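You operate a simulated robot arm through the tools that you are given. There is no shell and no other tool. Be economical: measure what you need, move in short steps, check, and stop when the job is done.

The job below is to be done with a simulated two-armed robot. You get a single attempt, and the scene is never put back.

JOB
Swap the cold peanut plate for the round plate and tighten the wing nut.
Fine: the iron stays unplugged; free the nut first; peanut plate into the red slot.
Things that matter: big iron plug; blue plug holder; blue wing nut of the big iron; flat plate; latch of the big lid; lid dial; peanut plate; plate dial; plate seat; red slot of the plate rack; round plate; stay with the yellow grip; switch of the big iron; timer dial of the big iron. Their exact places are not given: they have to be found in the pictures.

The check looks at the end state, three seconds after you hand in, the way a careful person would. Anything else that was tipped, shoved, dropped, spilled or broken makes it a failure.

ROBOT AND FRAMES
Two 7-joint arms with two-finger parallel grippers on one trunk, on a base that drives. Base frame: it is fixed to the floor where the robot stands at the start and does not move with it; the origin is under the middle of the robot, x ahead of it, y to its left, z up; the surface under the hand at the start is at about z = 850. Readings come in mm, rad, newtons and seconds.
The left shoulder is at the start at [110, 169, 1542], the right one opposite. With the tool pointing down near the work surface each hand reaches from about 360 to 700 mm from the robot's upright axis, wherever it stands, measured 20 degrees to its own side. Places, roughly: big iron plug [500, -1000, 500]; blue plug holder [600, -1100, 600]; blue wing nut of the big iron [600, 200, 1000]; latch of the big lid [600, 800, 1100]; lid dial [500, 600, 1000]; plate dial [500, 500, 1000]; plate seat [700, 400, 1100]; red slot of the plate rack [500, 300, 700]; stay with the yellow grip [800, 200, 1000]; switch of the big iron [500, 400, 1000]; timer dial of the big iron [500, 700, 1000]. Payload 1.57 kg a hand.
The TCP of each hand is the grasp point between the finger pads, 30 mm short of the fingertips. In the tool frame z runs along the fingers and y along their closing line. The gripper opens to 80 mm. The fingers are 17 mm wide and 12 mm thick; the gripper's body (40 by 82 mm) begins 80 mm behind the TCP.
Orientation is told as [roll, pitch, yaw] about the base's x, y, z axes, in that order, counted from this pose: with the fingers straight down and closing along the base's y, the tool's x points along the base's -x, its y along +y and its z along -z.

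CONTROLS
- The arms move only by the tool step_arm. It takes "left_increments", "right_increments" or both (then of equal length, played together; a hand with none holds still); each is a list of rows, each an object (a shift or turn left out is 0, a gripper value left out holds the last) with "angular": the turn, a rotation vector about the base's x, y, z in units of 5 degrees (1.0 is 5 degrees), a list of three; "delta_pos": the shift along the base's x, y, z in units of 20 mm (1.0 is 20 mm), a list of three; "gripper": the finger opening in m, from 0 to 0.08. In form: [{"angular": [ax, ay, az], "delta_pos": [x, y, z], "gripper": gripper}, ...]. A call has 1 to 20 rows; each row shifts and turns the commanded pose from where the row before left it. A call with a number of a shift or a turn outside -1 to 1 is refused whole. A row lasts 0.2 s, in which the tool goes at most 50 mm and 0.15 rad; a call with a longer step from one row to the next is refused whole, and so is a gripper value outside its range. Where a pose cannot be reached the arm comes as near as it can. A force on the tool above 90 N (or 10 N above the force at the start of the call, whichever is more), or a blocked arm, ends the call early, and 0.2 s more pass. Each finger travels about 72 mm/s and halts on what it meets, pressing with about 42 N; the grip force reading is that of the motor and also rises with nothing between the fingers. The clock runs only during rows and for 0.2 s after the last one: add rows that do not move to give the fingers time. The reply holds the time, the measured pose of the TCP, the force on the tool along the base axes, the opening and the grip force, in the units named above and with some noise, with the torque about the TCP (base axes, N m) and any sound that the robot's microphone picked up.
- Cameras (640 x 400 px; columns grow to the right, rows downward): "scene" is now at [132.2, 43.5, 1714]; the picture's right is [0.64, -0.77, -0.00], its down [-0.66, -0.54, -0.53] and it looks along [0.41, 0.34, -0.85] (base axes); focal length 258 px, centre (320, 200). "left" rides on the left gripper at [72, 7, -122] in its tool frame; the picture's right is [-0.09, 1.00, 0.00], its down [-0.84, -0.08, -0.54] and it looks along [-0.54, -0.05, 0.84] (tool axes); focal length 238 px, centre (320, 200). "right" rides on the right gripper at [72, -7, -122] in its tool frame; the picture's right is [0.09, 1.00, 0.00], its down [-0.84, 0.08, -0.54] and it looks along [-0.54, 0.05, 0.84] (tool axes); focal length 238 px, centre (320, 200).
- camera(camera): a new picture of that camera. It takes no simulated time.
- lift_body(by): slides the trunk up (or, below 0, down) by that many mm; the arms and the scene camera ride with it, the base frame stays. It gives what a move gives, with no picture.
- steer(legs): drives the robot by 1 to 6 legs, each [ahead, left, turn to the left] in mm, mm and rad, along the robot's own axes; the way and the turn of a leg run together, so that a leg with both is an arc; at most 1500 mm and 3.142 rad a leg. The arms and the cameras ride along, it lands a little off, and it stops where it bumps. It gives what a move gives.
- aim_head(pan, tilt): turns the head with the scene camera to pan (to the left, within 1.501 rad either way) and tilt (down, from -0.506 to 1.204), counted from straight ahead of the robot. It gives what a move gives.
- pixel_to_xyz(camera, pixels): there is no depth. For up to 12 entries [column, row, z] of the newest picture of that camera ("zoom" is the newest enlarged one), the place [x, y] in the base frame at which the ray of that pixel passes the height z, good to about 2 mm. It takes no simulated time.
- inspect(camera, box): a new picture of the part [left, top, right, bottom] of that camera's present view, enlarged. It takes no simulated time.
- job_done(): hands the job in; it is judged then, once.

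Work in short steps. Measure before you move; look again where a grasp or a placing could have gone wrong, and mend it. You have 80 turns and 62 pictures in all, those below and enlarged ones among them. Open the grippers and draw the arms clear of the work before you hand the job in, unless the task says otherwise; then end with one line.

The tools are called after "Call:" as name(argument=value, ...) on one line, values as JSON. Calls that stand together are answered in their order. step_arm: Moves the arms, as the interface text tells. Its arguments: {"type":"object","properties":{"left_increments":{"type":"array"},"right_increments":{"type":"array"}},"required":[]} The other tools are called the same way: lift_body (by) slides the trunk up or down; steer (legs) drives the base; aim_head (pan, tilt) turns the head that bears the scene camera; camera (camera) takes a picture; pixel_to_xyz (camera, pixels) gives the place at which the rays of pixels pass given heights; inspect (camera, box) takes an enlarged picture of a part of a camera's view; job_done () hands the job in.

At the start:

```text
clock: 0.0
left_tcp_pos: [425.9, 569.8, 999.1]
left_orientation: [0.0, -0.001, -0.001]
left_force: [-0.7, -0.5, 0.2]
left_wrist_torque: [-0.02, 0.0, -0.03]
left_grip_width: 80.0
left_gripper_force: 0.1
right_tcp_pos: [593.9, 10.9, 1277.0]
right_orientation: [0.0, -0.002, 0.001]
right_force: [-0.4, -0.1, -0.2]
right_wrist_torque: [0.02, 0.0, -0.03]
right_grip_width: 80.0
right_gripper_force: 0.0
trunk travel left (down, up): [-856.0, 34.0]
robot x, y, heading: [-0.5, 1.9, 0.001]
head pan, tilt: [0.689, 1.014]
```

scene: 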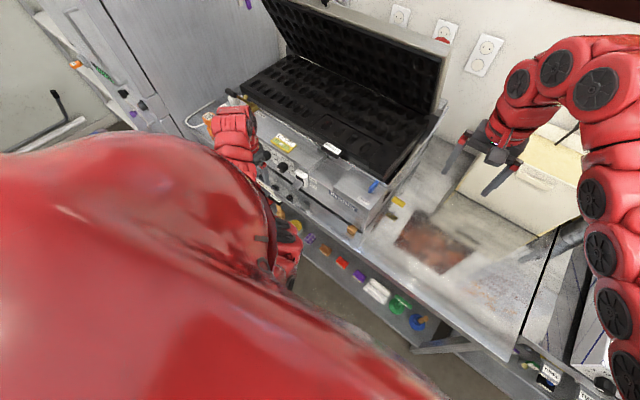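
right: 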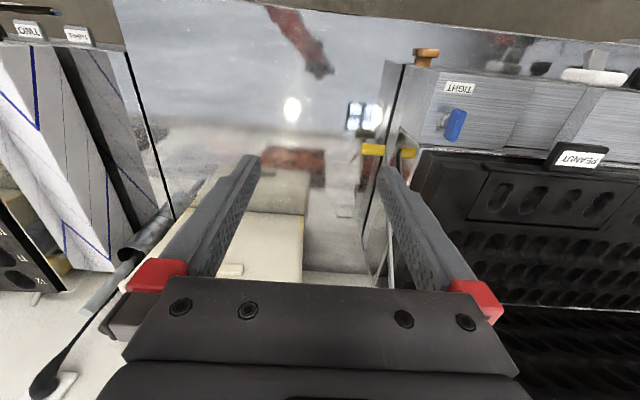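
left: 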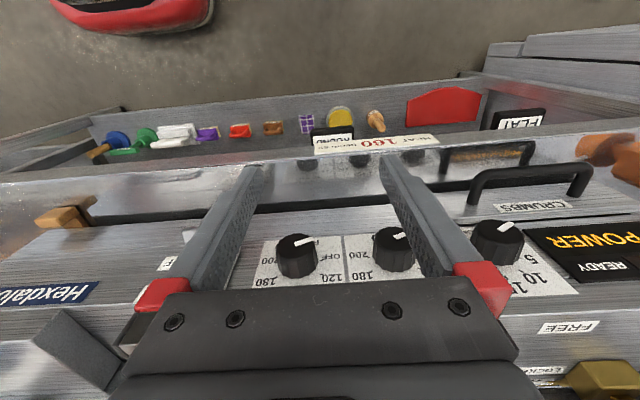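

I see the big iron open, with the peanut plate label, blue wing nut by "TIGHT" and yellow grip at its right end. I'll enlarge the scene view to see the details.

Call:
inspect(camera="scene", box=[180, 0, 460, 260])

Call:
inspect(camera="right", box=[340, 30, 640, 300])

Call:
inspect(camera="left", box=[60, 60, 640, 400])

```text
1.54 times, centred on (320, 130) of scene
```

zoom: 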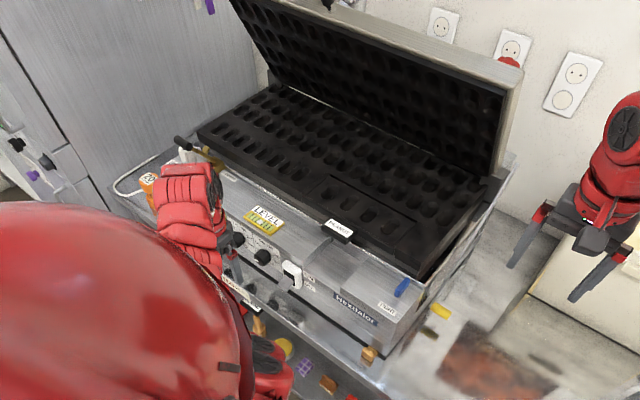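

```text
1.48 times, centred on (490, 165) of right
```

zoom: 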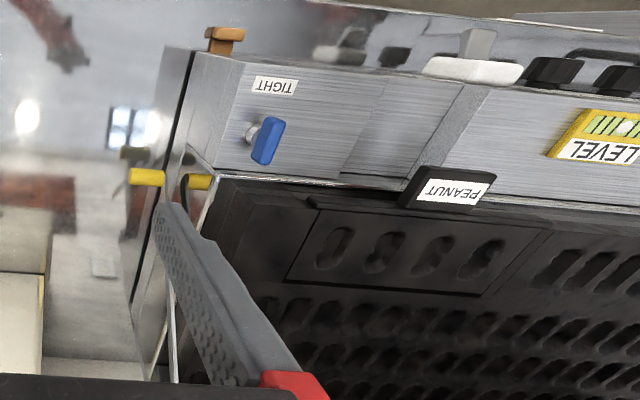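

```text
1.10 times, centred on (350, 230) of left
```

zoom: 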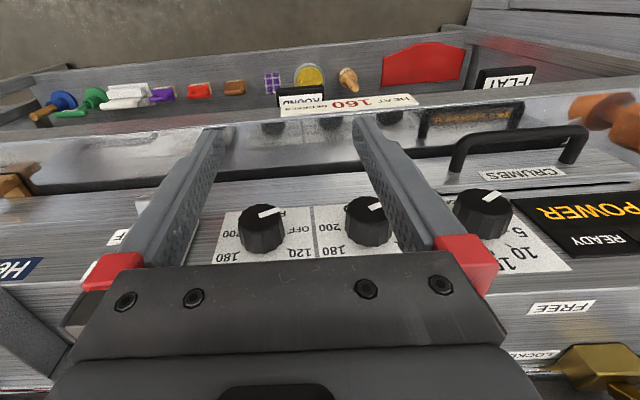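

The left hand blocks the view of the front panel. I'll raise it and pull it back a bit, then look with the head.

Call:
step_arm(left_increments=[{"delta_pos": [0, 0, 1]}, {"delta_pos": [0, 0, 1]}, {"delta_pos": [0, 0, 1]}, {"delta_pos": [0, 0, 1]}, {"delta_pos": [0, 0, 1]}, {"delta_pos": [0, 0, 1]}, {"delta_pos": [0, 0, 1]}, {"delta_pos": [0, 0, 1]}, {"delta_pos": [0, 0, 1]}, {"delta_pos": [0, 0, 1]}, {"delta_pos": [0, 0, 1]}, {"delta_pos": [0, 0, 1]}])

Call:
camera(camera="left")

Call:
camera(camera="scene")

```text
clock: 2.6
left_tcp_pos: [436.6, 586.0, 1119.0]
left_orientation: [-0.001, 0.001, 0.0]
left_force: [-0.6, 0.1, -0.7]
left_wrist_torque: [0.01, 0.01, -0.02]
left_grip_width: 80.3
left_gripper_force: 0.0
left hand out of reach, approached as far as the arm can: row 5, 6, 8, 9, 10, 11, 12
right_tcp_pos: [593.8, 9.6, 1276.2]
right_orientation: [0.0, 0.0, 0.0]
right_force: [-0.4, 0.7, -0.2]
right_wrist_torque: [0.01, 0.01, 0.04]
right_grip_width: 79.8
right_gripper_force: 0.1
trunk travel left (down, up): [-856.0, 34.0]
robot x, y, heading: [1.1, 0.6, 0.004]
head pan, tilt: [0.689, 1.014]
```

```text
55 pictures are left
```

left: 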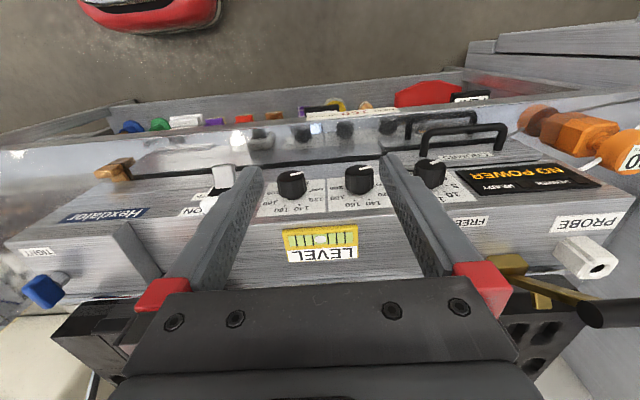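

```text
54 pictures are left
```

scene: 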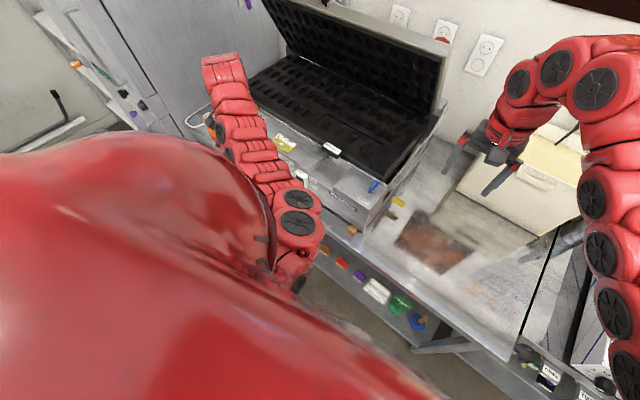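

The panel reads NO POWER, and the left view shows the nut at (42,292). I'll triangulate the nut, the PEANUT tab and the stay grip using the three cameras at two heights each.

Call:
pixel_to_xyz(camera="scene", pixels=[[375, 186, 950], [375, 186, 1100], [331, 148, 950], [331, 148, 1100], [398, 201, 950], [398, 201, 1100]])

Call:
pixel_to_xyz(camera="left", pixels=[[42, 292, 950], [42, 292, 1100], [507, 263, 950], [507, 263, 1100], [430, 170, 950], [430, 170, 1050]])

Call:
camera(camera="right")

Call:
pixel_to_xyz(camera="right", pixels=[[455, 125, 950], [455, 125, 1100], [578, 157, 950], [578, 157, 1100], [408, 152, 950], [408, 152, 1100], [373, 150, 950], [373, 150, 1100]])

```text
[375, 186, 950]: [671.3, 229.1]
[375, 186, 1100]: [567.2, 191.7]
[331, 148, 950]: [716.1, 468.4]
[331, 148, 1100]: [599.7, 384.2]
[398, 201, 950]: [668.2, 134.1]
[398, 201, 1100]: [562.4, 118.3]
```

```text
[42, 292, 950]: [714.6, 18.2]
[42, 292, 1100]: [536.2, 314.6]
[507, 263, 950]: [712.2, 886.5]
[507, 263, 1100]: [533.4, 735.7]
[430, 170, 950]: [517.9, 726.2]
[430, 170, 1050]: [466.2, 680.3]
```

```text
53 pictures are left
```

right: 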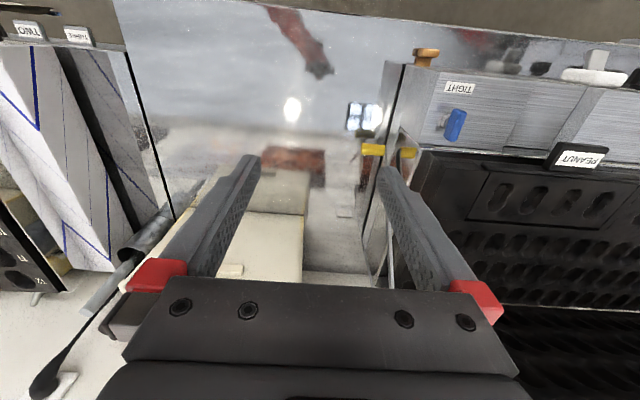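

```text
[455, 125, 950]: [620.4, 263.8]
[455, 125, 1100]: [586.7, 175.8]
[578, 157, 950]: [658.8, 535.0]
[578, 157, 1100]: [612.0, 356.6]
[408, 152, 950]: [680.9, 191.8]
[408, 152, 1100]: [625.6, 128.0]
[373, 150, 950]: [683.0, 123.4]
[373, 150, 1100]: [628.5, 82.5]
```

Nut ≈ [597,202,1055], PEANUT tab ≈ [626,403,1063]. I'll pan the head left to see the iron's left surroundings, then tilt to view the front rack.

Call:
aim_head(pan=0.9, tilt=0.6)

Call:
camera(camera="scene")

```text
clock: 3.5
left_tcp_pos: [437.7, 586.1, 1118.9]
left_orientation: [-0.002, 0.002, 0.0]
left_force: [-0.6, -0.2, -0.3]
left_wrist_torque: [-0.03, 0.01, 0.03]
left_grip_width: 79.9
left_gripper_force: 0.0
right_tcp_pos: [593.8, 11.7, 1276.4]
right_orientation: [-0.001, 0.001, -0.002]
right_force: [-0.2, -0.2, 0.1]
right_wrist_torque: [-0.01, -0.01, 0.02]
right_grip_width: 79.8
right_gripper_force: 0.2
trunk travel left (down, up): [-856.0, 34.0]
robot x, y, heading: [-2.1, 1.7, -0.003]
head pan, tilt: [0.901, 0.6]
```

```text
52 pictures are left
```

scene: 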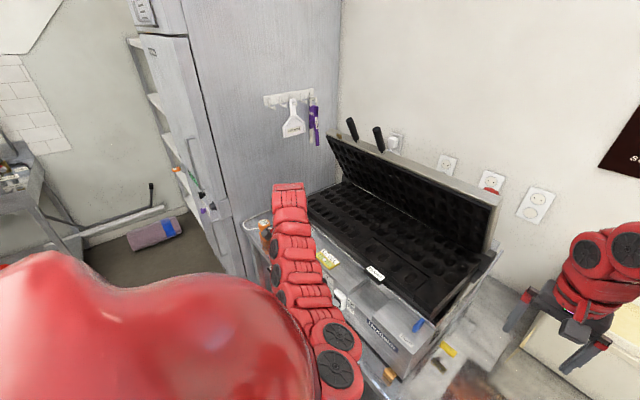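

The fridge lies to the left, so I'll bring the left hand inward before driving left. It stays above the iron's front ledge.

Call:
step_arm(left_increments=[{"delta_pos": [0.4, -1, 0.1]}, {"delta_pos": [0.4, -1, 0.1]}, {"delta_pos": [0.4, -1, 0.1]}, {"delta_pos": [0.4, -1, 0.1]}, {"delta_pos": [0.4, -1, 0.1]}, {"delta_pos": [0.4, -1, 0.1]}, {"delta_pos": [0.4, -1, 0.1]}, {"delta_pos": [0.4, -1, 0.1]}, {"delta_pos": [0.4, -1, 0.1]}])

Call:
camera(camera="left")

```text
clock: 5.5
left_tcp_pos: [449.8, 574.8, 1116.8]
left_orientation: [0.0, 0.002, 0.001]
left_force: [0.2, -0.1, -0.6]
left_wrist_torque: [-0.01, -0.02, -0.01]
left_grip_width: 79.9
left_gripper_force: 0.1
left hand out of reach, approached as far as the arm can: row 1, 2, 3, 4, 5, 6, 7, 8, 9
right_tcp_pos: [594.3, 11.4, 1277.1]
right_orientation: [0.001, 0.0, 0.0]
right_force: [-0.1, 0.2, 0.3]
right_wrist_torque: [-0.01, 0.03, 0.0]
right_grip_width: 80.0
right_gripper_force: 0.0
trunk travel left (down, up): [-856.0, 34.0]
robot x, y, heading: [-0.2, 1.3, -0.003]
head pan, tilt: [0.901, 0.6]
```

```text
51 pictures are left
```

left: 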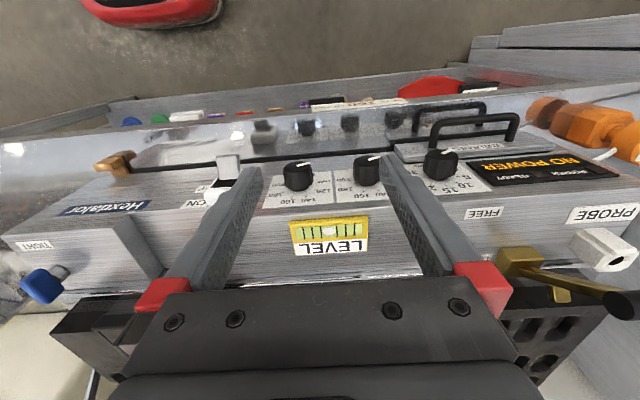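

The left arm is folded too tightly to move inward here. I'll move it forward and up over the iron's front instead, where it has room.

Call:
step_arm(left_increments=[{"delta_pos": [1, 0, 0.3]}, {"delta_pos": [1, 0, 0.3]}, {"delta_pos": [1, 0, 0.5]}, {"delta_pos": [1, 0, 1]}, {"delta_pos": [0, 0, 1]}, {"delta_pos": [0, -0.5, 1]}, {"delta_pos": [0, -1, 1]}, {"delta_pos": [0, -1, 1]}, {"delta_pos": [0, -1, 1]}])

Call:
camera(camera="left")

```text
clock: 7.5
left_tcp_pos: [529.4, 501.9, 1258.5]
left_orientation: [-0.001, 0.002, 0.001]
left_force: [-0.1, 0.2, 0.5]
left_wrist_torque: [0.03, -0.04, 0.03]
left_grip_width: 79.9
left_gripper_force: 0.0
right_tcp_pos: [592.2, 9.9, 1276.4]
right_orientation: [0.001, 0.0, 0.0]
right_force: [0.1, -0.6, -0.5]
right_wrist_torque: [0.03, 0.02, 0.03]
right_grip_width: 80.4
right_gripper_force: 0.1
trunk travel left (down, up): [-856.0, 34.0]
robot x, y, heading: [0.2, 2.6, -0.001]
head pan, tilt: [0.901, 0.6]
```

```text
50 pictures are left
```

left: 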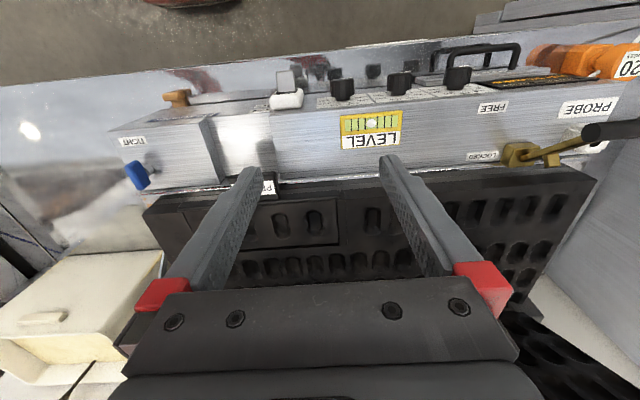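

Now reach is good at z≈1258. I'll shift the left hand right by 140 mm to centre the peanut plate in its camera.

Call:
step_arm(left_increments=[{"delta_pos": [0, -1, 0]}, {"delta_pos": [0, -1, 0]}, {"delta_pos": [0, -1, 0]}, {"delta_pos": [0, -1, 0]}, {"delta_pos": [0, -1, 0]}, {"delta_pos": [0, -1, 0]}])

Call:
camera(camera="left")

```text
clock: 8.9
left_tcp_pos: [530.0, 473.8, 1257.8]
left_orientation: [0.001, 0.001, 0.001]
left_force: [-0.3, 0.5, -0.1]
left_wrist_torque: [-0.02, -0.01, -0.02]
left_grip_width: 80.0
left_gripper_force: 0.1
left hand out of reach, approached as far as the arm can: row 2, 3, 4, 5, 6
right_tcp_pos: [594.1, 10.3, 1276.6]
right_orientation: [0.0, -0.001, 0.0]
right_force: [0.0, -0.5, 0.3]
right_wrist_torque: [-0.01, -0.02, 0.0]
right_grip_width: 79.9
right_gripper_force: 0.0
trunk travel left (down, up): [-856.0, 34.0]
robot x, y, heading: [-2.7, 0.4, -0.003]
head pan, tilt: [0.901, 0.6]
```

```text
49 pictures are left
```

left: 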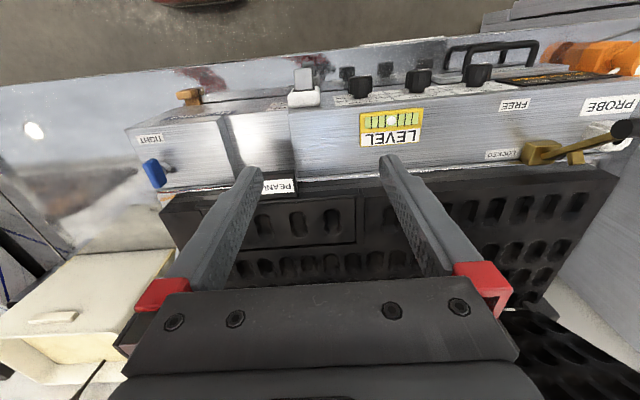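

The arm geometry wants the robot shifted left. I'll drive 170 mm left and use the right camera over the plate/nut.

Call:
steer(legs=[[0, 170, 0]])

Call:
camera(camera="right")

Call:
camera(camera="scene")

```text
clock: 10.3
left_tcp_pos: [529.5, 636.3, 1258.6]
left_orientation: [0.001, 0.0, -0.002]
left_force: [-0.1, -0.7, -1.0]
left_wrist_torque: [0.01, -0.02, 0.0]
left_grip_width: 80.1
left_gripper_force: 0.0
right_tcp_pos: [593.3, 172.3, 1276.5]
right_orientation: [0.001, 0.001, -0.002]
right_force: [0.1, -0.9, 0.2]
right_wrist_torque: [-0.02, -0.02, 0.02]
right_grip_width: 80.0
right_gripper_force: 0.1
trunk travel left (down, up): [-856.0, 34.0]
robot x, y, heading: [-2.2, 164.3, 0.004]
head pan, tilt: [0.901, 0.6]
```

```text
48 pictures are left
```

right: 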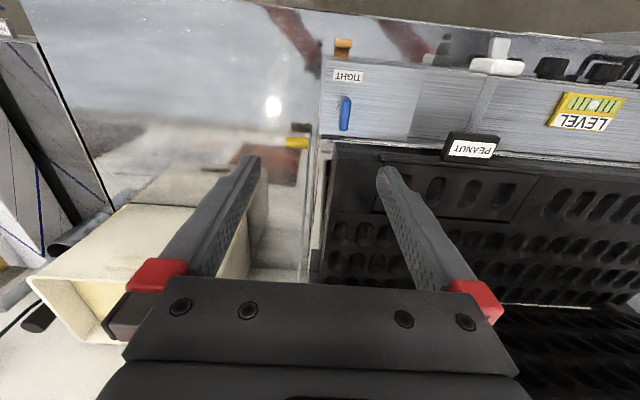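

```text
47 pictures are left
```

scene: 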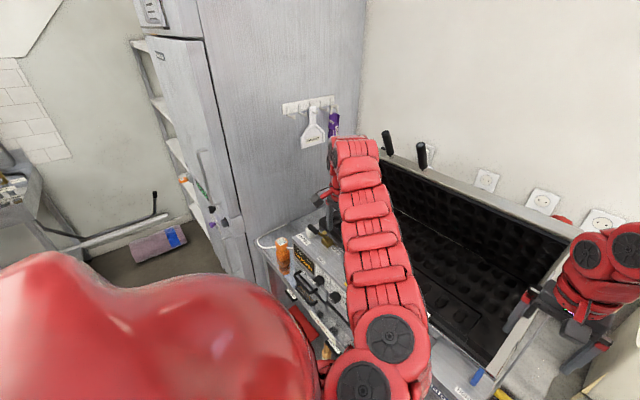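

I'll zoom in on the plate, tab, and nut in this right view.

Call:
inspect(camera="right", box=[310, 50, 630, 250])

Call:
pixel_to_xyz(camera="right", pixels=[[346, 114, 1055], [441, 158, 1063], [498, 158, 1063], [380, 213, 1055], [513, 221, 1055], [532, 180, 1055], [335, 143, 1055], [470, 150, 1063]])

```text
2.00 times, centred on (470, 150) of right
```

zoom: 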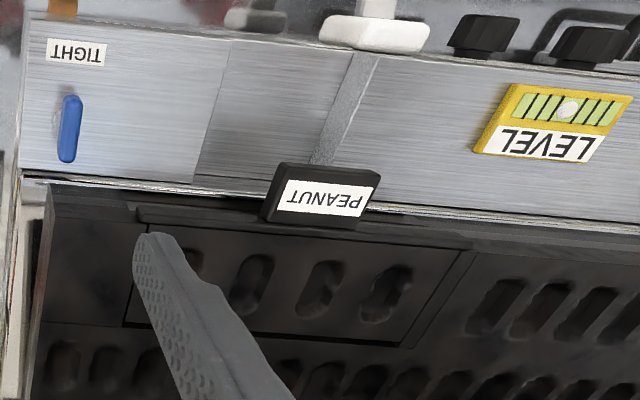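

```text
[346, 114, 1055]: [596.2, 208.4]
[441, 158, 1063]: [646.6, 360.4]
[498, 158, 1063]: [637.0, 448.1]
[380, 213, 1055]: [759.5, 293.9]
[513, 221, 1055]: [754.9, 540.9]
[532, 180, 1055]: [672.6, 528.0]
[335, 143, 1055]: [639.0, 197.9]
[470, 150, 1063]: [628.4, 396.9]
```

The wing of the nut lies along x at about (596,207), vertical axis. The right hand is nearly above; I'll move over it and descend to z≈1110, then look.

Call:
step_arm(right_increments=[{"delta_pos": [0.1, 0.85, 0], "gripper": 0.06}, {"delta_pos": [0, 0.85, 0]}, {"delta_pos": [0, 0, -1]}, {"delta_pos": [0, 0, -1]}, {"delta_pos": [0, 0, -1]}, {"delta_pos": [0, 0, -1]}, {"delta_pos": [0, 0, -1]}, {"delta_pos": [0, 0, -1]}, {"delta_pos": [0, 0, -1]}, {"delta_pos": [0, 0, -0.8]}])

Call:
camera(camera="right")

```text
clock: 12.5
left_tcp_pos: [528.8, 637.3, 1257.2]
left_orientation: [0.001, 0.0, -0.002]
left_force: [1.0, 1.0, -0.3]
left_wrist_torque: [-0.01, 0.03, 0.01]
left_grip_width: 80.1
left_gripper_force: 0.0
right_tcp_pos: [604.2, 194.1, 1174.0]
right_orientation: [-0.002, 0.002, -0.004]
right_force: [0.5, -0.5, 1.3]
right_wrist_torque: [-0.03, 0.0, -0.01]
right_grip_width: 60.1
right_gripper_force: 0.1
right hand out of reach, approached as far as the arm can: row 7, 8, 9, 10
trunk travel left (down, up): [-856.0, 34.0]
robot x, y, heading: [-0.8, 165.5, -0.001]
head pan, tilt: [0.901, 0.6]
```

```text
45 pictures are left
```

right: 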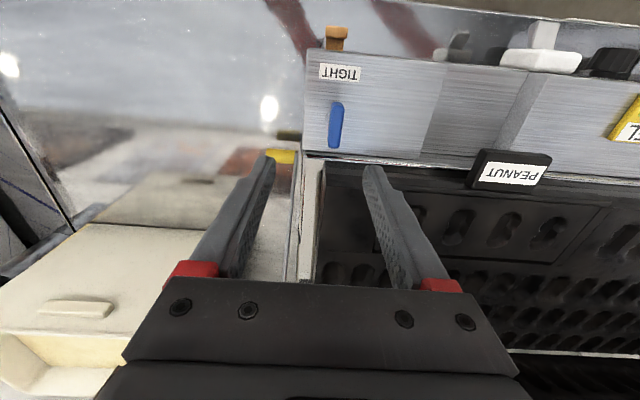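

The right hand can't get lower across the centre line, so each hand wants its work on its own side. I'll check how far the fridge side is to judge driving further left.

Call:
pixel_to_xyz(camera="scene", pixels=[[255, 280, 850], [245, 270, 850], [232, 208, 1100], [205, 40, 1700], [258, 245, 900], [345, 385, 850]])

Call:
aim_head(pan=0.9, tilt=0.9)

Call:
camera(camera="scene")

```text
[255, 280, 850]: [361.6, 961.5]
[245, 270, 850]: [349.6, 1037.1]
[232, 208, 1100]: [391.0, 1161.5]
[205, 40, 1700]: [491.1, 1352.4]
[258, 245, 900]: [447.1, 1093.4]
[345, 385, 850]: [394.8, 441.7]
```

```text
clock: 13.3
left_tcp_pos: [530.1, 639.8, 1257.4]
left_orientation: [0.0, 0.001, -0.002]
left_force: [-0.3, -0.2, 0.0]
left_wrist_torque: [-0.03, 0.0, 0.0]
left_grip_width: 79.9
left_gripper_force: 0.1
right_tcp_pos: [604.5, 194.1, 1172.6]
right_orientation: [-0.003, 0.002, -0.004]
right_force: [-0.3, 0.4, -1.1]
right_wrist_torque: [0.01, -0.01, -0.02]
right_grip_width: 60.1
right_gripper_force: 0.1
trunk travel left (down, up): [-856.0, 34.0]
robot x, y, heading: [1.9, 160.8, 0.003]
head pan, tilt: [0.901, 0.901]
```

```text
44 pictures are left
```

scene: 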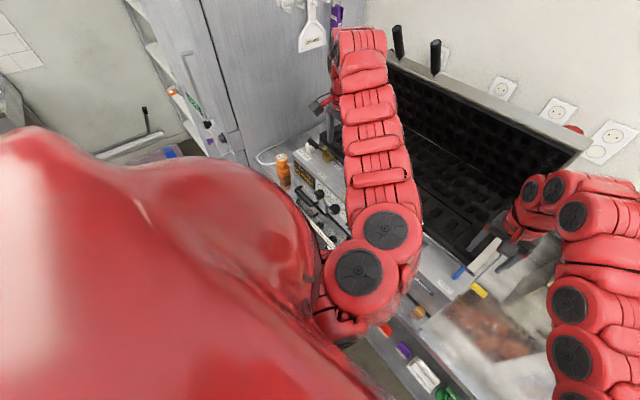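

The fridge side is at y≈1100+, so there's room to drive to y≈400. I'll raise the right hand first, then drive left 240 mm.

Call:
step_arm(right_increments=[{"delta_pos": [0, -0.5, 1]}, {"delta_pos": [0, -0.5, 1]}, {"delta_pos": [0, -0.5, 1]}, {"delta_pos": [0, -0.5, 1]}])

Call:
steer(legs=[[0, 240, 0]])

Call:
step_arm(right_increments=[{"delta_pos": [0, -1, 0]}, {"delta_pos": [0, -1, 0]}, {"delta_pos": [0, -1, 0]}, {"delta_pos": [0, -1, 0]}, {"delta_pos": [0, -1, 0]}, {"delta_pos": [0, -1, 0]}, {"delta_pos": [0, -1, 0]}, {"delta_pos": [0, -1, 0]}])

Call:
camera(camera="right")

```text
clock: 14.3
left_tcp_pos: [529.5, 638.7, 1257.5]
left_orientation: [0.0, 0.003, -0.002]
left_force: [0.5, 0.2, 0.8]
left_wrist_torque: [-0.02, 0.0, 0.03]
left_grip_width: 80.2
left_gripper_force: 0.1
right_tcp_pos: [625.8, 165.2, 1256.0]
right_orientation: [-0.001, 0.002, -0.001]
right_force: [-0.1, -0.2, 0.3]
right_wrist_torque: [0.01, -0.01, -0.01]
right_grip_width: 60.2
right_gripper_force: 0.0
right hand out of reach, approached as far as the arm can: row 1
trunk travel left (down, up): [-856.0, 34.0]
robot x, y, heading: [-1.8, 168.2, -0.001]
head pan, tilt: [0.901, 0.901]
```

```text
clock: 16.1
left_tcp_pos: [532.2, 872.7, 1260.6]
left_orientation: [0.0, 0.001, -0.006]
left_force: [-0.5, -1.1, 1.0]
left_wrist_torque: [0.0, -0.03, -0.03]
left_grip_width: 79.8
left_gripper_force: 0.0
right_tcp_pos: [625.2, 399.6, 1256.6]
right_orientation: [0.003, 0.0, -0.005]
right_force: [0.0, -0.3, 0.3]
right_wrist_torque: [0.02, 0.0, 0.02]
right_grip_width: 60.2
right_gripper_force: 0.0
trunk travel left (down, up): [-856.0, 34.0]
robot x, y, heading: [0.0, 403.2, -0.001]
head pan, tilt: [0.901, 0.901]
```

```text
clock: 17.9
left_tcp_pos: [531.5, 872.7, 1257.9]
left_orientation: [0.0, -0.001, -0.005]
left_force: [-0.4, -0.3, -0.1]
left_wrist_torque: [0.03, 0.01, -0.01]
left_grip_width: 79.8
left_gripper_force: 0.1
right_tcp_pos: [626.1, 279.4, 1254.7]
right_orientation: [0.0, 0.002, -0.004]
right_force: [-0.9, 0.3, 0.3]
right_wrist_torque: [0.01, -0.02, 0.02]
right_grip_width: 59.9
right_gripper_force: 0.0
right hand out of reach, approached as far as the arm can: row 7, 8
trunk travel left (down, up): [-856.0, 34.0]
robot x, y, heading: [-0.9, 402.1, -0.004]
head pan, tilt: [0.901, 0.901]
```

```text
43 pictures are left
```

right: 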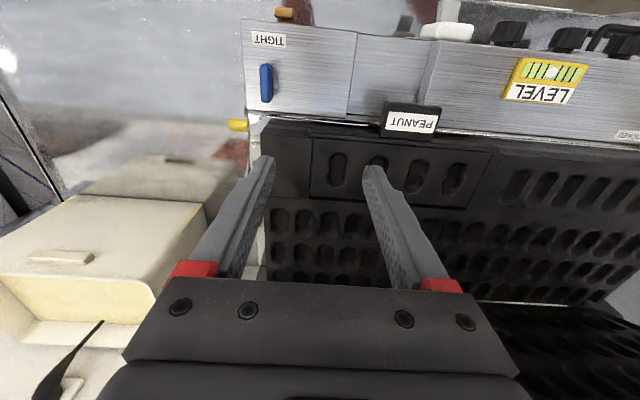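

The pattern of refusals fits an inner limit (~535 mm from shoulder to wrist), so I should stand further back. I'll drive back 90 mm, then move the right hand over the nut.

Call:
steer(legs=[[-90, 0, 0]])

Call:
step_arm(right_increments=[{"delta_pos": [1, 0, 0]}, {"delta_pos": [1, 0, 0]}, {"delta_pos": [1, -0.5, 0]}, {"delta_pos": [0.3, -1, 0]}, {"delta_pos": [0, -1, 0]}, {"delta_pos": [0, -1, 0]}, {"delta_pos": [0, 0, -1]}, {"delta_pos": [0, 0, -1]}, {"delta_pos": [0, 0, -1]}, {"delta_pos": [0, 0, -1]}, {"delta_pos": [0, 0, -1]}, {"delta_pos": [0, 0, -1]}])

Call:
camera(camera="right")

```text
clock: 19.0
left_tcp_pos: [444.9, 872.4, 1256.9]
left_orientation: [-0.001, 0.004, -0.007]
left_force: [0.3, -1.1, -0.3]
left_wrist_torque: [-0.02, -0.01, 0.01]
left_grip_width: 80.0
left_gripper_force: 0.1
right_tcp_pos: [538.2, 278.3, 1253.8]
right_orientation: [0.001, 0.003, -0.01]
right_force: [-0.8, -0.7, -0.3]
right_wrist_torque: [-0.04, 0.04, 0.01]
right_grip_width: 59.9
right_gripper_force: 0.0
trunk travel left (down, up): [-856.0, 34.0]
robot x, y, heading: [-88.0, 402.5, -0.009]
head pan, tilt: [0.901, 0.901]
```

```text
clock: 21.6
left_tcp_pos: [443.6, 872.1, 1257.9]
left_orientation: [0.001, 0.002, -0.007]
left_force: [0.9, 0.2, 0.3]
left_wrist_torque: [-0.01, 0.04, 0.03]
left_grip_width: 80.0
left_gripper_force: 0.1
right_tcp_pos: [598.9, 209.2, 1136.9]
right_orientation: [0.001, 0.003, -0.007]
right_force: [-0.6, 0.4, -0.2]
right_wrist_torque: [0.03, -0.02, -0.04]
right_grip_width: 59.7
right_gripper_force: 0.1
trunk travel left (down, up): [-856.0, 34.0]
robot x, y, heading: [-88.2, 402.7, -0.013]
head pan, tilt: [0.901, 0.901]
```

```text
42 pictures are left
```

right: 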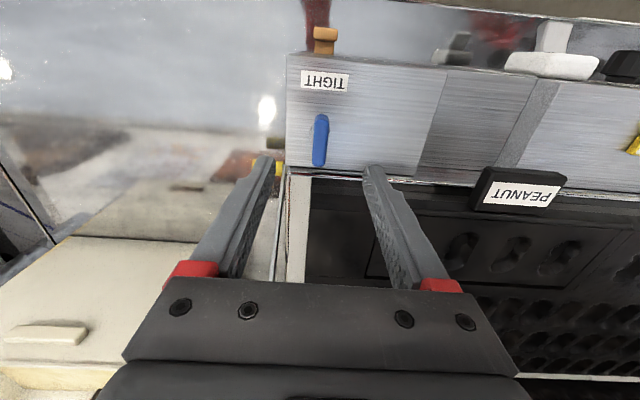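

Reach is fine now. I'll measure the nut from this closer view at several heights.

Call:
pixel_to_xyz(camera="right", pixels=[[320, 141, 1040], [320, 141, 1055], [320, 141, 1070], [322, 116, 1055], [318, 166, 1055], [324, 81, 1030], [288, 172, 1030], [415, 178, 1030], [293, 56, 1030]])

Call:
inspect(camera="right", box=[260, 50, 420, 200])

```text
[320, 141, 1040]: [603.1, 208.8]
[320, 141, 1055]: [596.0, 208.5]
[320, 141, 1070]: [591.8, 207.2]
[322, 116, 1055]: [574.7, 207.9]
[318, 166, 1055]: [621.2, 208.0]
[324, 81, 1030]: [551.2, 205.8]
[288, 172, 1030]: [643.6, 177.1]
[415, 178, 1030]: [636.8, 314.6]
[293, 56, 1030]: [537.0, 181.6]
```

```text
2.67 times, centred on (340, 125) of right
```

zoom: 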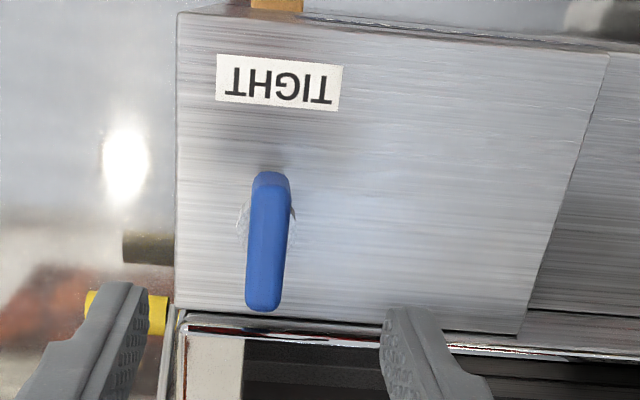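

Wing: 46 mm along x, 12 mm in y, centre (598,208). I'll descend to TCP z≈1075 with partial closing, checking force.

Call:
step_arm(right_increments=[{"delta_pos": [0, 0, -1], "gripper": 0.05}, {"delta_pos": [0, 0, -1]}, {"delta_pos": [0, 0, -1]}, {"delta_pos": [0, 0, 0]}])

Call:
camera(camera="right")

```text
clock: 22.6
left_tcp_pos: [442.2, 872.3, 1258.9]
left_orientation: [0.001, 0.001, -0.008]
left_force: [0.3, 0.5, 0.7]
left_wrist_torque: [-0.01, 0.0, 0.02]
left_grip_width: 80.0
left_gripper_force: 0.0
right_tcp_pos: [601.1, 208.8, 1074.3]
right_orientation: [-0.001, 0.001, -0.007]
right_force: [0.3, -0.2, 0.0]
right_wrist_torque: [-0.01, 0.0, -0.04]
right_grip_width: 50.1
right_gripper_force: 0.0
trunk travel left (down, up): [-856.0, 34.0]
robot x, y, heading: [-88.1, 402.8, -0.002]
head pan, tilt: [0.901, 0.901]
```

```text
40 pictures are left
```

right: 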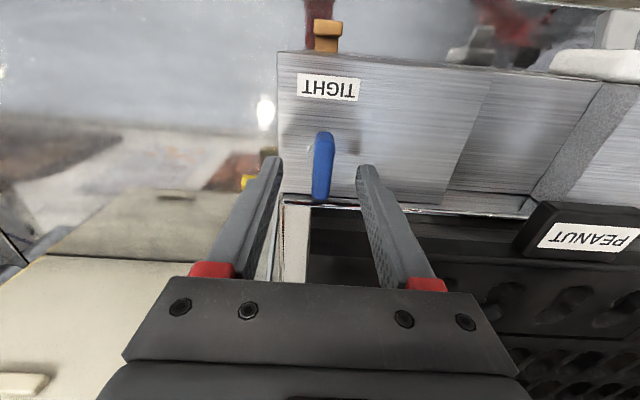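

I check where the wing's centre lies from this view against the fingertips.

Call:
pixel_to_xyz(camera="right", pixels=[[323, 166, 1040], [323, 166, 1055], [325, 133, 1055], [320, 200, 1055], [320, 200, 1065], [330, 88, 1020], [330, 88, 1030], [330, 88, 1040]])

```text
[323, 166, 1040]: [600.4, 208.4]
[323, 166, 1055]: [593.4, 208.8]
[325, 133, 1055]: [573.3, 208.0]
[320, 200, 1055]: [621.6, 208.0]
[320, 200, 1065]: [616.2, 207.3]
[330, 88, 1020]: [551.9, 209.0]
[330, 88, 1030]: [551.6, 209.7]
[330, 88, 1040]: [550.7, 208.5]
```

Wing centre ≈(597,208), z≈1055. I'll lower 12 mm, shift −4 mm in x and close.

Call:
step_arm(right_increments=[{"delta_pos": [-0.2, 0, -0.3]}, {"delta_pos": [0, 0, -0.3]}, {"gripper": 0.0}, {"delta_pos": [0, 0, 0]}, {"delta_pos": [0, 0, 0]}, {"delta_pos": [0, 0, 0]}])

```text
clock: 24.0
left_tcp_pos: [443.2, 872.0, 1257.1]
left_orientation: [-0.001, 0.002, -0.008]
left_force: [-0.8, 0.5, -0.5]
left_wrist_torque: [-0.02, -0.01, -0.03]
left_grip_width: 80.0
left_gripper_force: 0.1
right_tcp_pos: [597.9, 209.5, 1063.5]
right_orientation: [0.0, 0.0, -0.01]
right_force: [-0.6, -0.2, -1.3]
right_wrist_torque: [0.02, -0.1, -0.03]
right_grip_width: 21.8
right_gripper_force: 34.4
trunk travel left (down, up): [-856.0, 34.0]
robot x, y, heading: [-91.4, 401.1, -0.01]
head pan, tilt: [0.901, 0.901]
```

The fingers hold the nut at 21.8 mm. I'll turn it counter-clockwise (loosening) 30° and read the torque.

Call:
step_arm(right_increments=[{"angular": [0, 0, 1]}, {"angular": [0, 0, 1]}, {"angular": [0, 0, 1]}, {"angular": [0, 0, 1]}, {"angular": [0, 0, 1]}, {"angular": [0, 0, 1]}])

Call:
camera(camera="right")

```text
clock: 25.4
left_tcp_pos: [443.8, 871.6, 1257.3]
left_orientation: [0.0, 0.004, -0.008]
left_force: [0.5, 0.1, -0.2]
left_wrist_torque: [0.0, 0.01, -0.01]
left_grip_width: 79.9
left_gripper_force: 0.1
right_tcp_pos: [597.3, 208.8, 1063.1]
right_orientation: [0.002, 0.002, 0.52]
right_force: [0.4, 0.9, -7.2]
right_wrist_torque: [0.12, -0.4, 0.0]
right_grip_width: 21.6
right_gripper_force: 34.1
trunk travel left (down, up): [-856.0, 34.0]
robot x, y, heading: [-92.8, 404.3, -0.008]
head pan, tilt: [0.901, 0.901]
```

```text
39 pictures are left
```

right: 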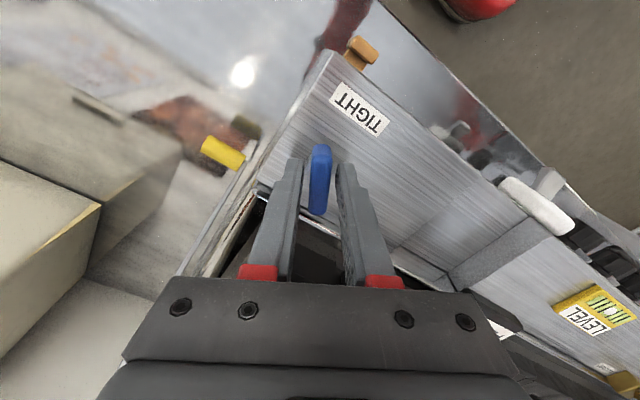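

The wing follows the hand (now rotated off TIGHT), with little resistance. I continue to about 90°.

Call:
step_arm(right_increments=[{"angular": [0, 0, 1]}, {"angular": [0, 0, 1]}, {"angular": [0, 0, 1]}, {"angular": [0, 0, 1]}, {"angular": [0, 0, 1]}, {"angular": [0, 0, 1]}, {"angular": [0, 0, 1]}, {"angular": [0, 0, 1]}, {"angular": [0, 0, 1]}, {"angular": [0, 0, 1]}, {"angular": [0, 0, 1]}, {"angular": [0, 0, 1]}])

Call:
camera(camera="right")

```text
clock: 28.0
left_tcp_pos: [442.4, 871.0, 1258.1]
left_orientation: [0.0, 0.001, -0.007]
left_force: [-0.5, -1.0, 0.3]
left_wrist_torque: [-0.01, -0.02, -0.02]
left_grip_width: 80.1
left_gripper_force: 0.0
right_tcp_pos: [600.5, 207.2, 1063.5]
right_orientation: [-0.004, 0.002, 1.564]
right_force: [11.9, -7.8, 10.3]
right_wrist_torque: [0.17, -0.39, -0.03]
right_grip_width: 21.7
right_gripper_force: 34.9
trunk travel left (down, up): [-856.0, 34.0]
robot x, y, heading: [-90.2, 401.6, -0.012]
head pan, tilt: [0.901, 0.901]
```

```text
38 pictures are left
```

right: 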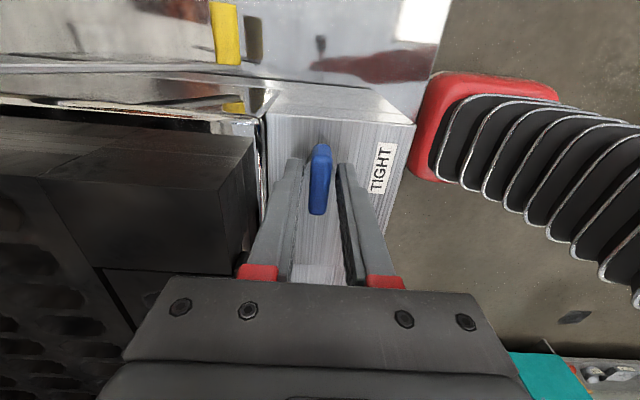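

The wing is now across (90°). I'll try a bit further to find whether there's a stop.

Call:
step_arm(right_increments=[{"angular": [0, 0, 1]}, {"angular": [0, 0, 1]}, {"angular": [0, 0, 1]}, {"angular": [0, 0, 1]}])

```text
clock: 29.0
left_tcp_pos: [444.6, 872.5, 1256.6]
left_orientation: [-0.002, 0.001, -0.008]
left_force: [-0.1, 1.3, -0.3]
left_wrist_torque: [-0.03, -0.02, -0.02]
left_grip_width: 79.9
left_gripper_force: 0.0
right_tcp_pos: [600.2, 209.0, 1062.7]
right_orientation: [0.0, 0.001, 1.915]
right_force: [16.7, -1.9, 9.8]
right_wrist_torque: [0.11, -0.44, -0.34]
right_grip_width: 21.6
right_gripper_force: 35.2
trunk travel left (down, up): [-856.0, 34.0]
robot x, y, heading: [-89.6, 404.7, -0.003]
head pan, tilt: [0.901, 0.901]
```

A little resisting torque appears, suggesting the stop. I release the nut, rise, and turn the hand back.

Call:
step_arm(right_increments=[{"gripper": 0.05}, {"delta_pos": [0, 0, 0]}, {"delta_pos": [0, 0, 0]}, {"delta_pos": [0, 0, 1]}, {"delta_pos": [0, 0, 1]}, {"delta_pos": [0, 0, 1]}, {"delta_pos": [0, 0, 1]}, {"delta_pos": [0, 0, 1], "angular": [0, 0, -1]}, {"angular": [0, 0, -1]}, {"angular": [0, 0, -1]}, {"angular": [0, 0, -1]}, {"angular": [0, 0, -1]}, {"angular": [0, 0, -1]}, {"angular": [0, 0, -1]}, {"angular": [0, 0, -1]}, {"angular": [0, 0, -1]}, {"angular": [0, 0, -1]}, {"angular": [0, 0, -1]}, {"angular": [0, 0, -1]}])

Call:
step_arm(right_increments=[{"angular": [0, 0, -1]}, {"angular": [0, 0, -1]}, {"angular": [0, 0, -1]}, {"angular": [0, 0, -1]}, {"angular": [0, 0, -1]}, {"angular": [0, 0, -1]}, {"angular": [0, 0, -1]}, {"angular": [0, 0, -1]}, {"angular": [0, 0, -1]}, {"angular": [0, 0, -1], "delta_pos": [0, 1, 0]}, {"delta_pos": [0, 1, 0]}, {"delta_pos": [0, 1, 0]}])

Call:
camera(camera="right")

```text
clock: 33.0
left_tcp_pos: [442.6, 872.7, 1257.7]
left_orientation: [-0.001, 0.002, -0.008]
left_force: [0.4, 0.6, 0.0]
left_wrist_torque: [0.01, 0.01, 0.0]
left_grip_width: 79.9
left_gripper_force: 0.1
right_tcp_pos: [599.1, 208.6, 1163.3]
right_orientation: [0.001, 0.001, 0.865]
right_force: [0.2, -0.3, 0.3]
right_wrist_torque: [0.0, -0.01, 0.0]
right_grip_width: 50.0
right_gripper_force: 0.0
trunk travel left (down, up): [-856.0, 34.0]
robot x, y, heading: [-91.9, 400.5, -0.005]
head pan, tilt: [0.901, 0.901]
```

```text
clock: 35.6
left_tcp_pos: [443.6, 872.2, 1257.3]
left_orientation: [-0.002, 0.001, -0.009]
left_force: [0.3, -0.1, 0.0]
left_wrist_torque: [-0.02, 0.0, -0.01]
left_grip_width: 80.1
left_gripper_force: 0.0
right_tcp_pos: [597.3, 268.7, 1163.6]
right_orientation: [0.0, 0.0, -0.008]
right_force: [-0.2, -0.5, 0.4]
right_wrist_torque: [0.01, 0.0, -0.04]
right_grip_width: 50.2
right_gripper_force: 0.0
trunk travel left (down, up): [-856.0, 34.0]
robot x, y, heading: [-91.8, 402.5, -0.006]
head pan, tilt: [0.901, 0.901]
```

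```text
37 pictures are left
```

right: 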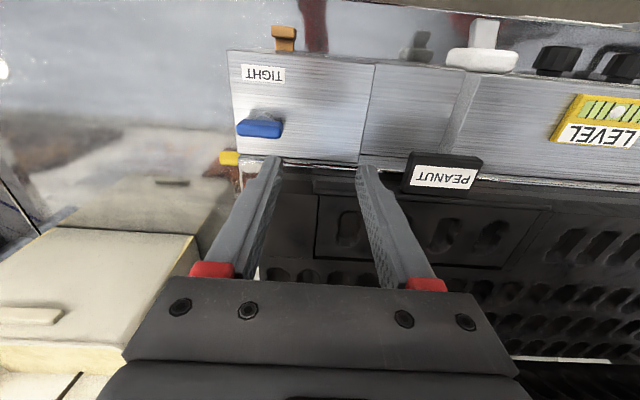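

Nut is turned across. Now I need to see the rack: I aim the head steeply down in front.

Call:
aim_head(pan=-0.1, tilt=1.15)

Call:
camera(camera="scene")

```text
clock: 36.9
left_tcp_pos: [442.7, 872.8, 1257.2]
left_orientation: [0.0, 0.002, -0.01]
left_force: [-0.2, -0.2, -0.5]
left_wrist_torque: [-0.03, -0.01, 0.02]
left_grip_width: 80.1
left_gripper_force: 0.1
right_tcp_pos: [596.5, 268.4, 1163.2]
right_orientation: [-0.001, 0.001, -0.008]
right_force: [1.1, 0.4, -0.1]
right_wrist_torque: [0.02, 0.01, 0.01]
right_grip_width: 49.9
right_gripper_force: 0.1
trunk travel left (down, up): [-856.0, 34.0]
robot x, y, heading: [-89.9, 406.6, -0.005]
head pan, tilt: [-0.099, 1.15]
```

```text
36 pictures are left
```

scene: 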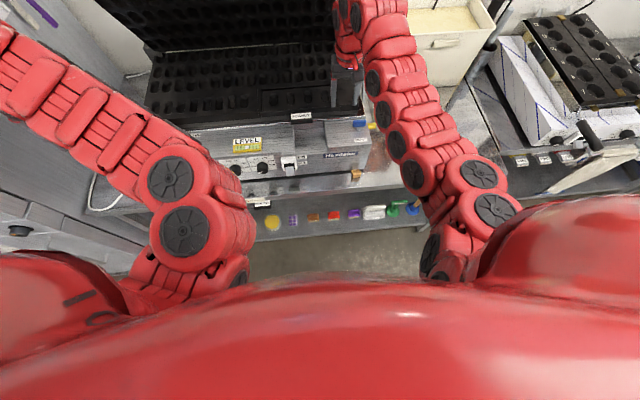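

Call:
inspect(camera="scene", box=[215, 100, 455, 250])

```text
2.67 times, centred on (335, 175) of scene
```

zoom: 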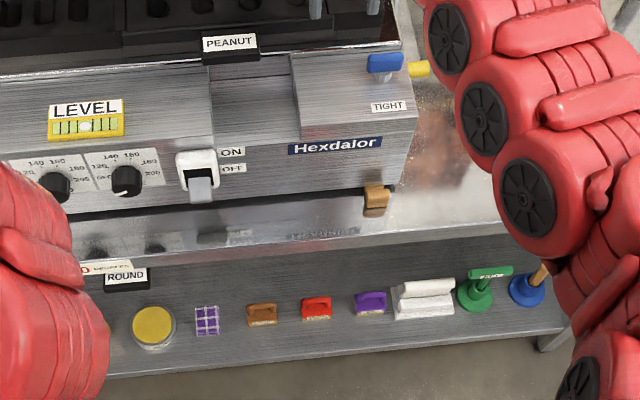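

The rack with ROUND sits under the table front at the left, hidden by the left arm. I'll back away 450 mm, lower the trunk 350 mm, and look at it.

Call:
steer(legs=[[-450, 0, 0]])

Call:
lift_body(by=-350)

Call:
aim_head(pan=0.0, tilt=0.65)

Call:
camera(camera="scene")

```text
clock: 39.7
left_tcp_pos: [-26.3, 873.5, 1257.5]
left_orientation: [0.001, 0.001, -0.013]
left_force: [0.4, -0.2, -0.2]
left_wrist_torque: [-0.01, 0.03, -0.01]
left_grip_width: 80.0
left_gripper_force: 0.1
right_tcp_pos: [123.4, 269.7, 1163.6]
right_orientation: [-0.001, 0.001, -0.014]
right_force: [0.2, 0.7, -0.3]
right_wrist_torque: [0.02, 0.0, 0.0]
right_grip_width: 50.1
right_gripper_force: 0.2
trunk travel left (down, up): [-856.0, 34.0]
robot x, y, heading: [-562.3, 410.1, -0.011]
head pan, tilt: [-0.099, 1.15]
```

```text
clock: 43.1
left_tcp_pos: [-28.4, 873.1, 907.3]
left_orientation: [-0.001, 0.002, -0.013]
left_force: [0.5, 0.6, 0.8]
left_wrist_torque: [-0.01, 0.0, 0.01]
left_grip_width: 80.2
left_gripper_force: 0.1
right_tcp_pos: [123.5, 269.2, 814.6]
right_orientation: [-0.001, 0.0, -0.014]
right_force: [0.9, 0.6, -0.3]
right_wrist_torque: [-0.04, -0.01, -0.01]
right_grip_width: 50.1
right_gripper_force: 0.1
trunk travel left (down, up): [-506.0, 384.0]
robot x, y, heading: [-563.9, 408.5, -0.01]
head pan, tilt: [-0.099, 1.15]
```

```text
clock: 44.0
left_tcp_pos: [-26.6, 873.9, 906.5]
left_orientation: [0.001, 0.002, -0.014]
left_force: [0.2, -0.5, 0.8]
left_wrist_torque: [0.01, -0.01, 0.03]
left_grip_width: 79.9
left_gripper_force: 0.0
right_tcp_pos: [123.4, 269.2, 813.1]
right_orientation: [0.001, -0.001, -0.014]
right_force: [-0.7, 0.2, 0.2]
right_wrist_torque: [0.0, 0.01, 0.02]
right_grip_width: 50.0
right_gripper_force: 0.1
trunk travel left (down, up): [-506.0, 384.0]
robot x, y, heading: [-565.1, 406.0, -0.015]
head pan, tilt: [0.0, 0.649]
```

```text
34 pictures are left
```

scene: 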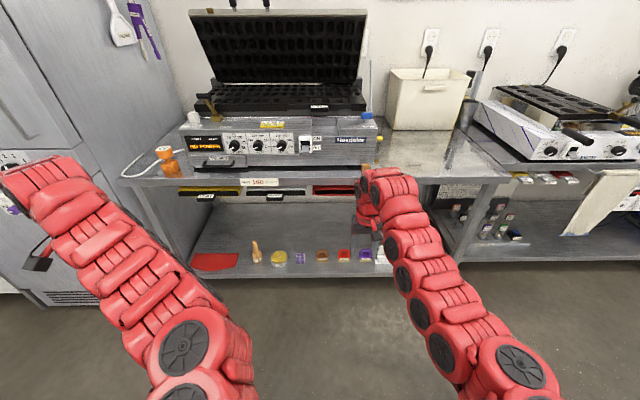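

Call:
inspect(camera="scene", box=[160, 90, 400, 240])

Call:
inspect(camera="right", box=[0, 0, 640, 400])

```text
2.67 times, centred on (280, 165) of scene
```

zoom: 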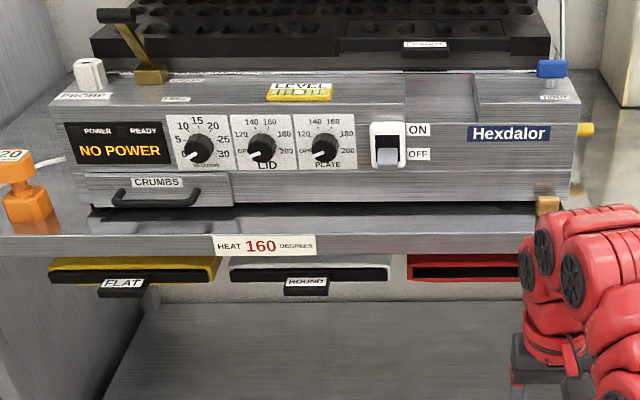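

```text
1.00 times, centred on (320, 200) of right (not enlarged: the box is as wide or as high as the picture)
```

zoom: 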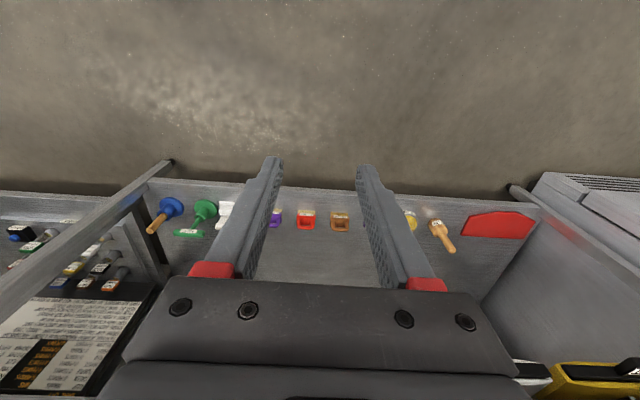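

The rack has three horizontal slots under the tabletop: yellow (FLAT), white (ROUND), and red (empty). I compute their rough positions.

Call:
pixel_to_xyz(camera="scene", pixels=[[259, 181, 840], [274, 197, 770], [274, 192, 770], [334, 190, 770], [315, 187, 770], [247, 188, 770], [306, 188, 770], [206, 197, 770]])

Call:
pixel_to_xyz(camera="right", pixels=[[550, 375, 780], [520, 365, 780], [635, 372, 780]])

```text
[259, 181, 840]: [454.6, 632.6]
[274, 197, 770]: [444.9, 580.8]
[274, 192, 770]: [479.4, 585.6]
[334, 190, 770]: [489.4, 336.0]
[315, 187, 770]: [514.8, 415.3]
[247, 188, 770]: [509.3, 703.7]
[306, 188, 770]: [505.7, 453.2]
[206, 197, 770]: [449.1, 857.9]
```

```text
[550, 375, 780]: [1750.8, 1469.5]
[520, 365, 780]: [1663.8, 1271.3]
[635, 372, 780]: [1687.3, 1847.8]
```

ROUND tab y≈581, red slot centre y≈290, slot z≈770, table front x≈455. I'll turn the right hand to point forward (rotation about y by −90°) while extending it.

Call:
step_arm(right_increments=[{"angular": [0, -1, 0], "delta_pos": [0.35, 0.4, 0]}, {"angular": [0, -1, 0], "delta_pos": [0.35, 0.4, 0]}, {"angular": [0, -1, 0], "delta_pos": [0.35, 0.4, 0]}, {"angular": [0, -1, 0], "delta_pos": [0.35, 0.4, 0]}, {"angular": [0, -1, 0], "delta_pos": [0.35, 0.4, 0]}, {"angular": [0, -1, 0], "delta_pos": [0.35, 0.4, 0]}, {"angular": [0, -1, 0], "delta_pos": [0.35, 0.4, 0]}, {"angular": [0, -1, 0], "delta_pos": [0.35, 0.4, 0]}, {"angular": [0, -1, 0], "delta_pos": [0.35, 0.4, 0]}, {"angular": [0, -1, 0], "delta_pos": [0.35, 0.4, 0]}, {"angular": [0, -1, 0], "delta_pos": [0.35, 0.4, 0]}, {"angular": [0, -1, 0], "delta_pos": [0.35, 0.4, 0]}, {"angular": [0, -1, 0], "delta_pos": [0.35, 0.4, 0]}, {"angular": [0, -1, 0], "delta_pos": [0.35, 0.4, 0]}, {"angular": [0, -1, 0], "delta_pos": [0.35, 0.4, 0]}, {"angular": [0, -1, 0], "delta_pos": [0.35, 0.4, 0]}, {"angular": [0, -1, 0], "delta_pos": [0.35, 0.4, 0]}, {"angular": [0, -1, 0], "delta_pos": [0.35, 0.4, 0]}])

Call:
camera(camera="right")

```text
clock: 47.8
left_tcp_pos: [-26.3, 872.7, 908.5]
left_orientation: [-0.001, 0.002, -0.015]
left_force: [0.5, 0.6, 0.2]
left_wrist_torque: [0.0, 0.03, 0.02]
left_grip_width: 80.1
left_gripper_force: 0.0
right_tcp_pos: [248.7, 412.8, 811.6]
right_orientation: [1.575, -1.561, -1.574]
right_force: [-0.1, -0.3, 0.3]
right_wrist_torque: [0.02, 0.02, 0.0]
right_grip_width: 49.7
right_gripper_force: 0.0
trunk travel left (down, up): [-506.0, 384.0]
robot x, y, heading: [-564.0, 405.1, -0.014]
head pan, tilt: [0.0, 0.649]
```

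```text
31 pictures are left
```

right: 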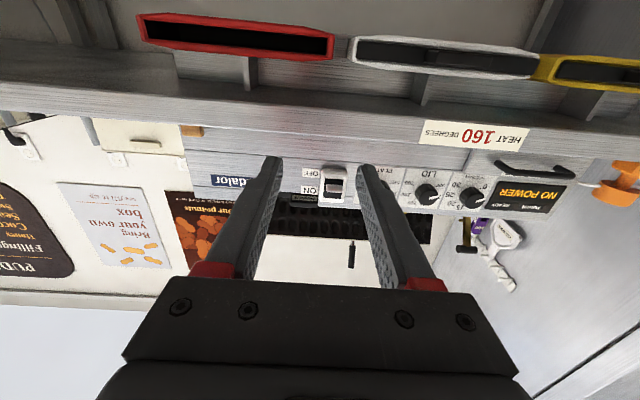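

Works well: the slots are visible upside down at the top (red at (235,35), white at (445,57)). I zoom in.

Call:
inspect(camera="right", box=[120, 0, 600, 120])

Call:
pixel_to_xyz(camera="right", pixels=[[137, 15, 770], [334, 38, 770], [348, 40, 770], [540, 68, 770], [440, 58, 770], [335, 60, 750], [425, 70, 770]])

```text
1.33 times, centred on (360, 60) of right
```

zoom: 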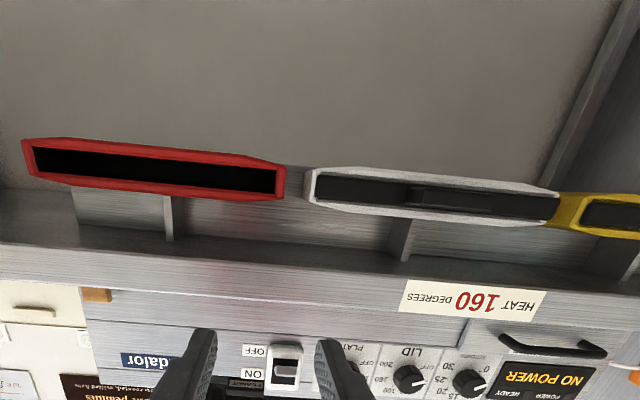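

```text
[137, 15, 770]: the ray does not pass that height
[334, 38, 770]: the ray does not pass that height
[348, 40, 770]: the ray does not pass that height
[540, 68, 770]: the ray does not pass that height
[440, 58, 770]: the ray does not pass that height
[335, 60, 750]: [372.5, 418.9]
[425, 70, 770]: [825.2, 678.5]
```

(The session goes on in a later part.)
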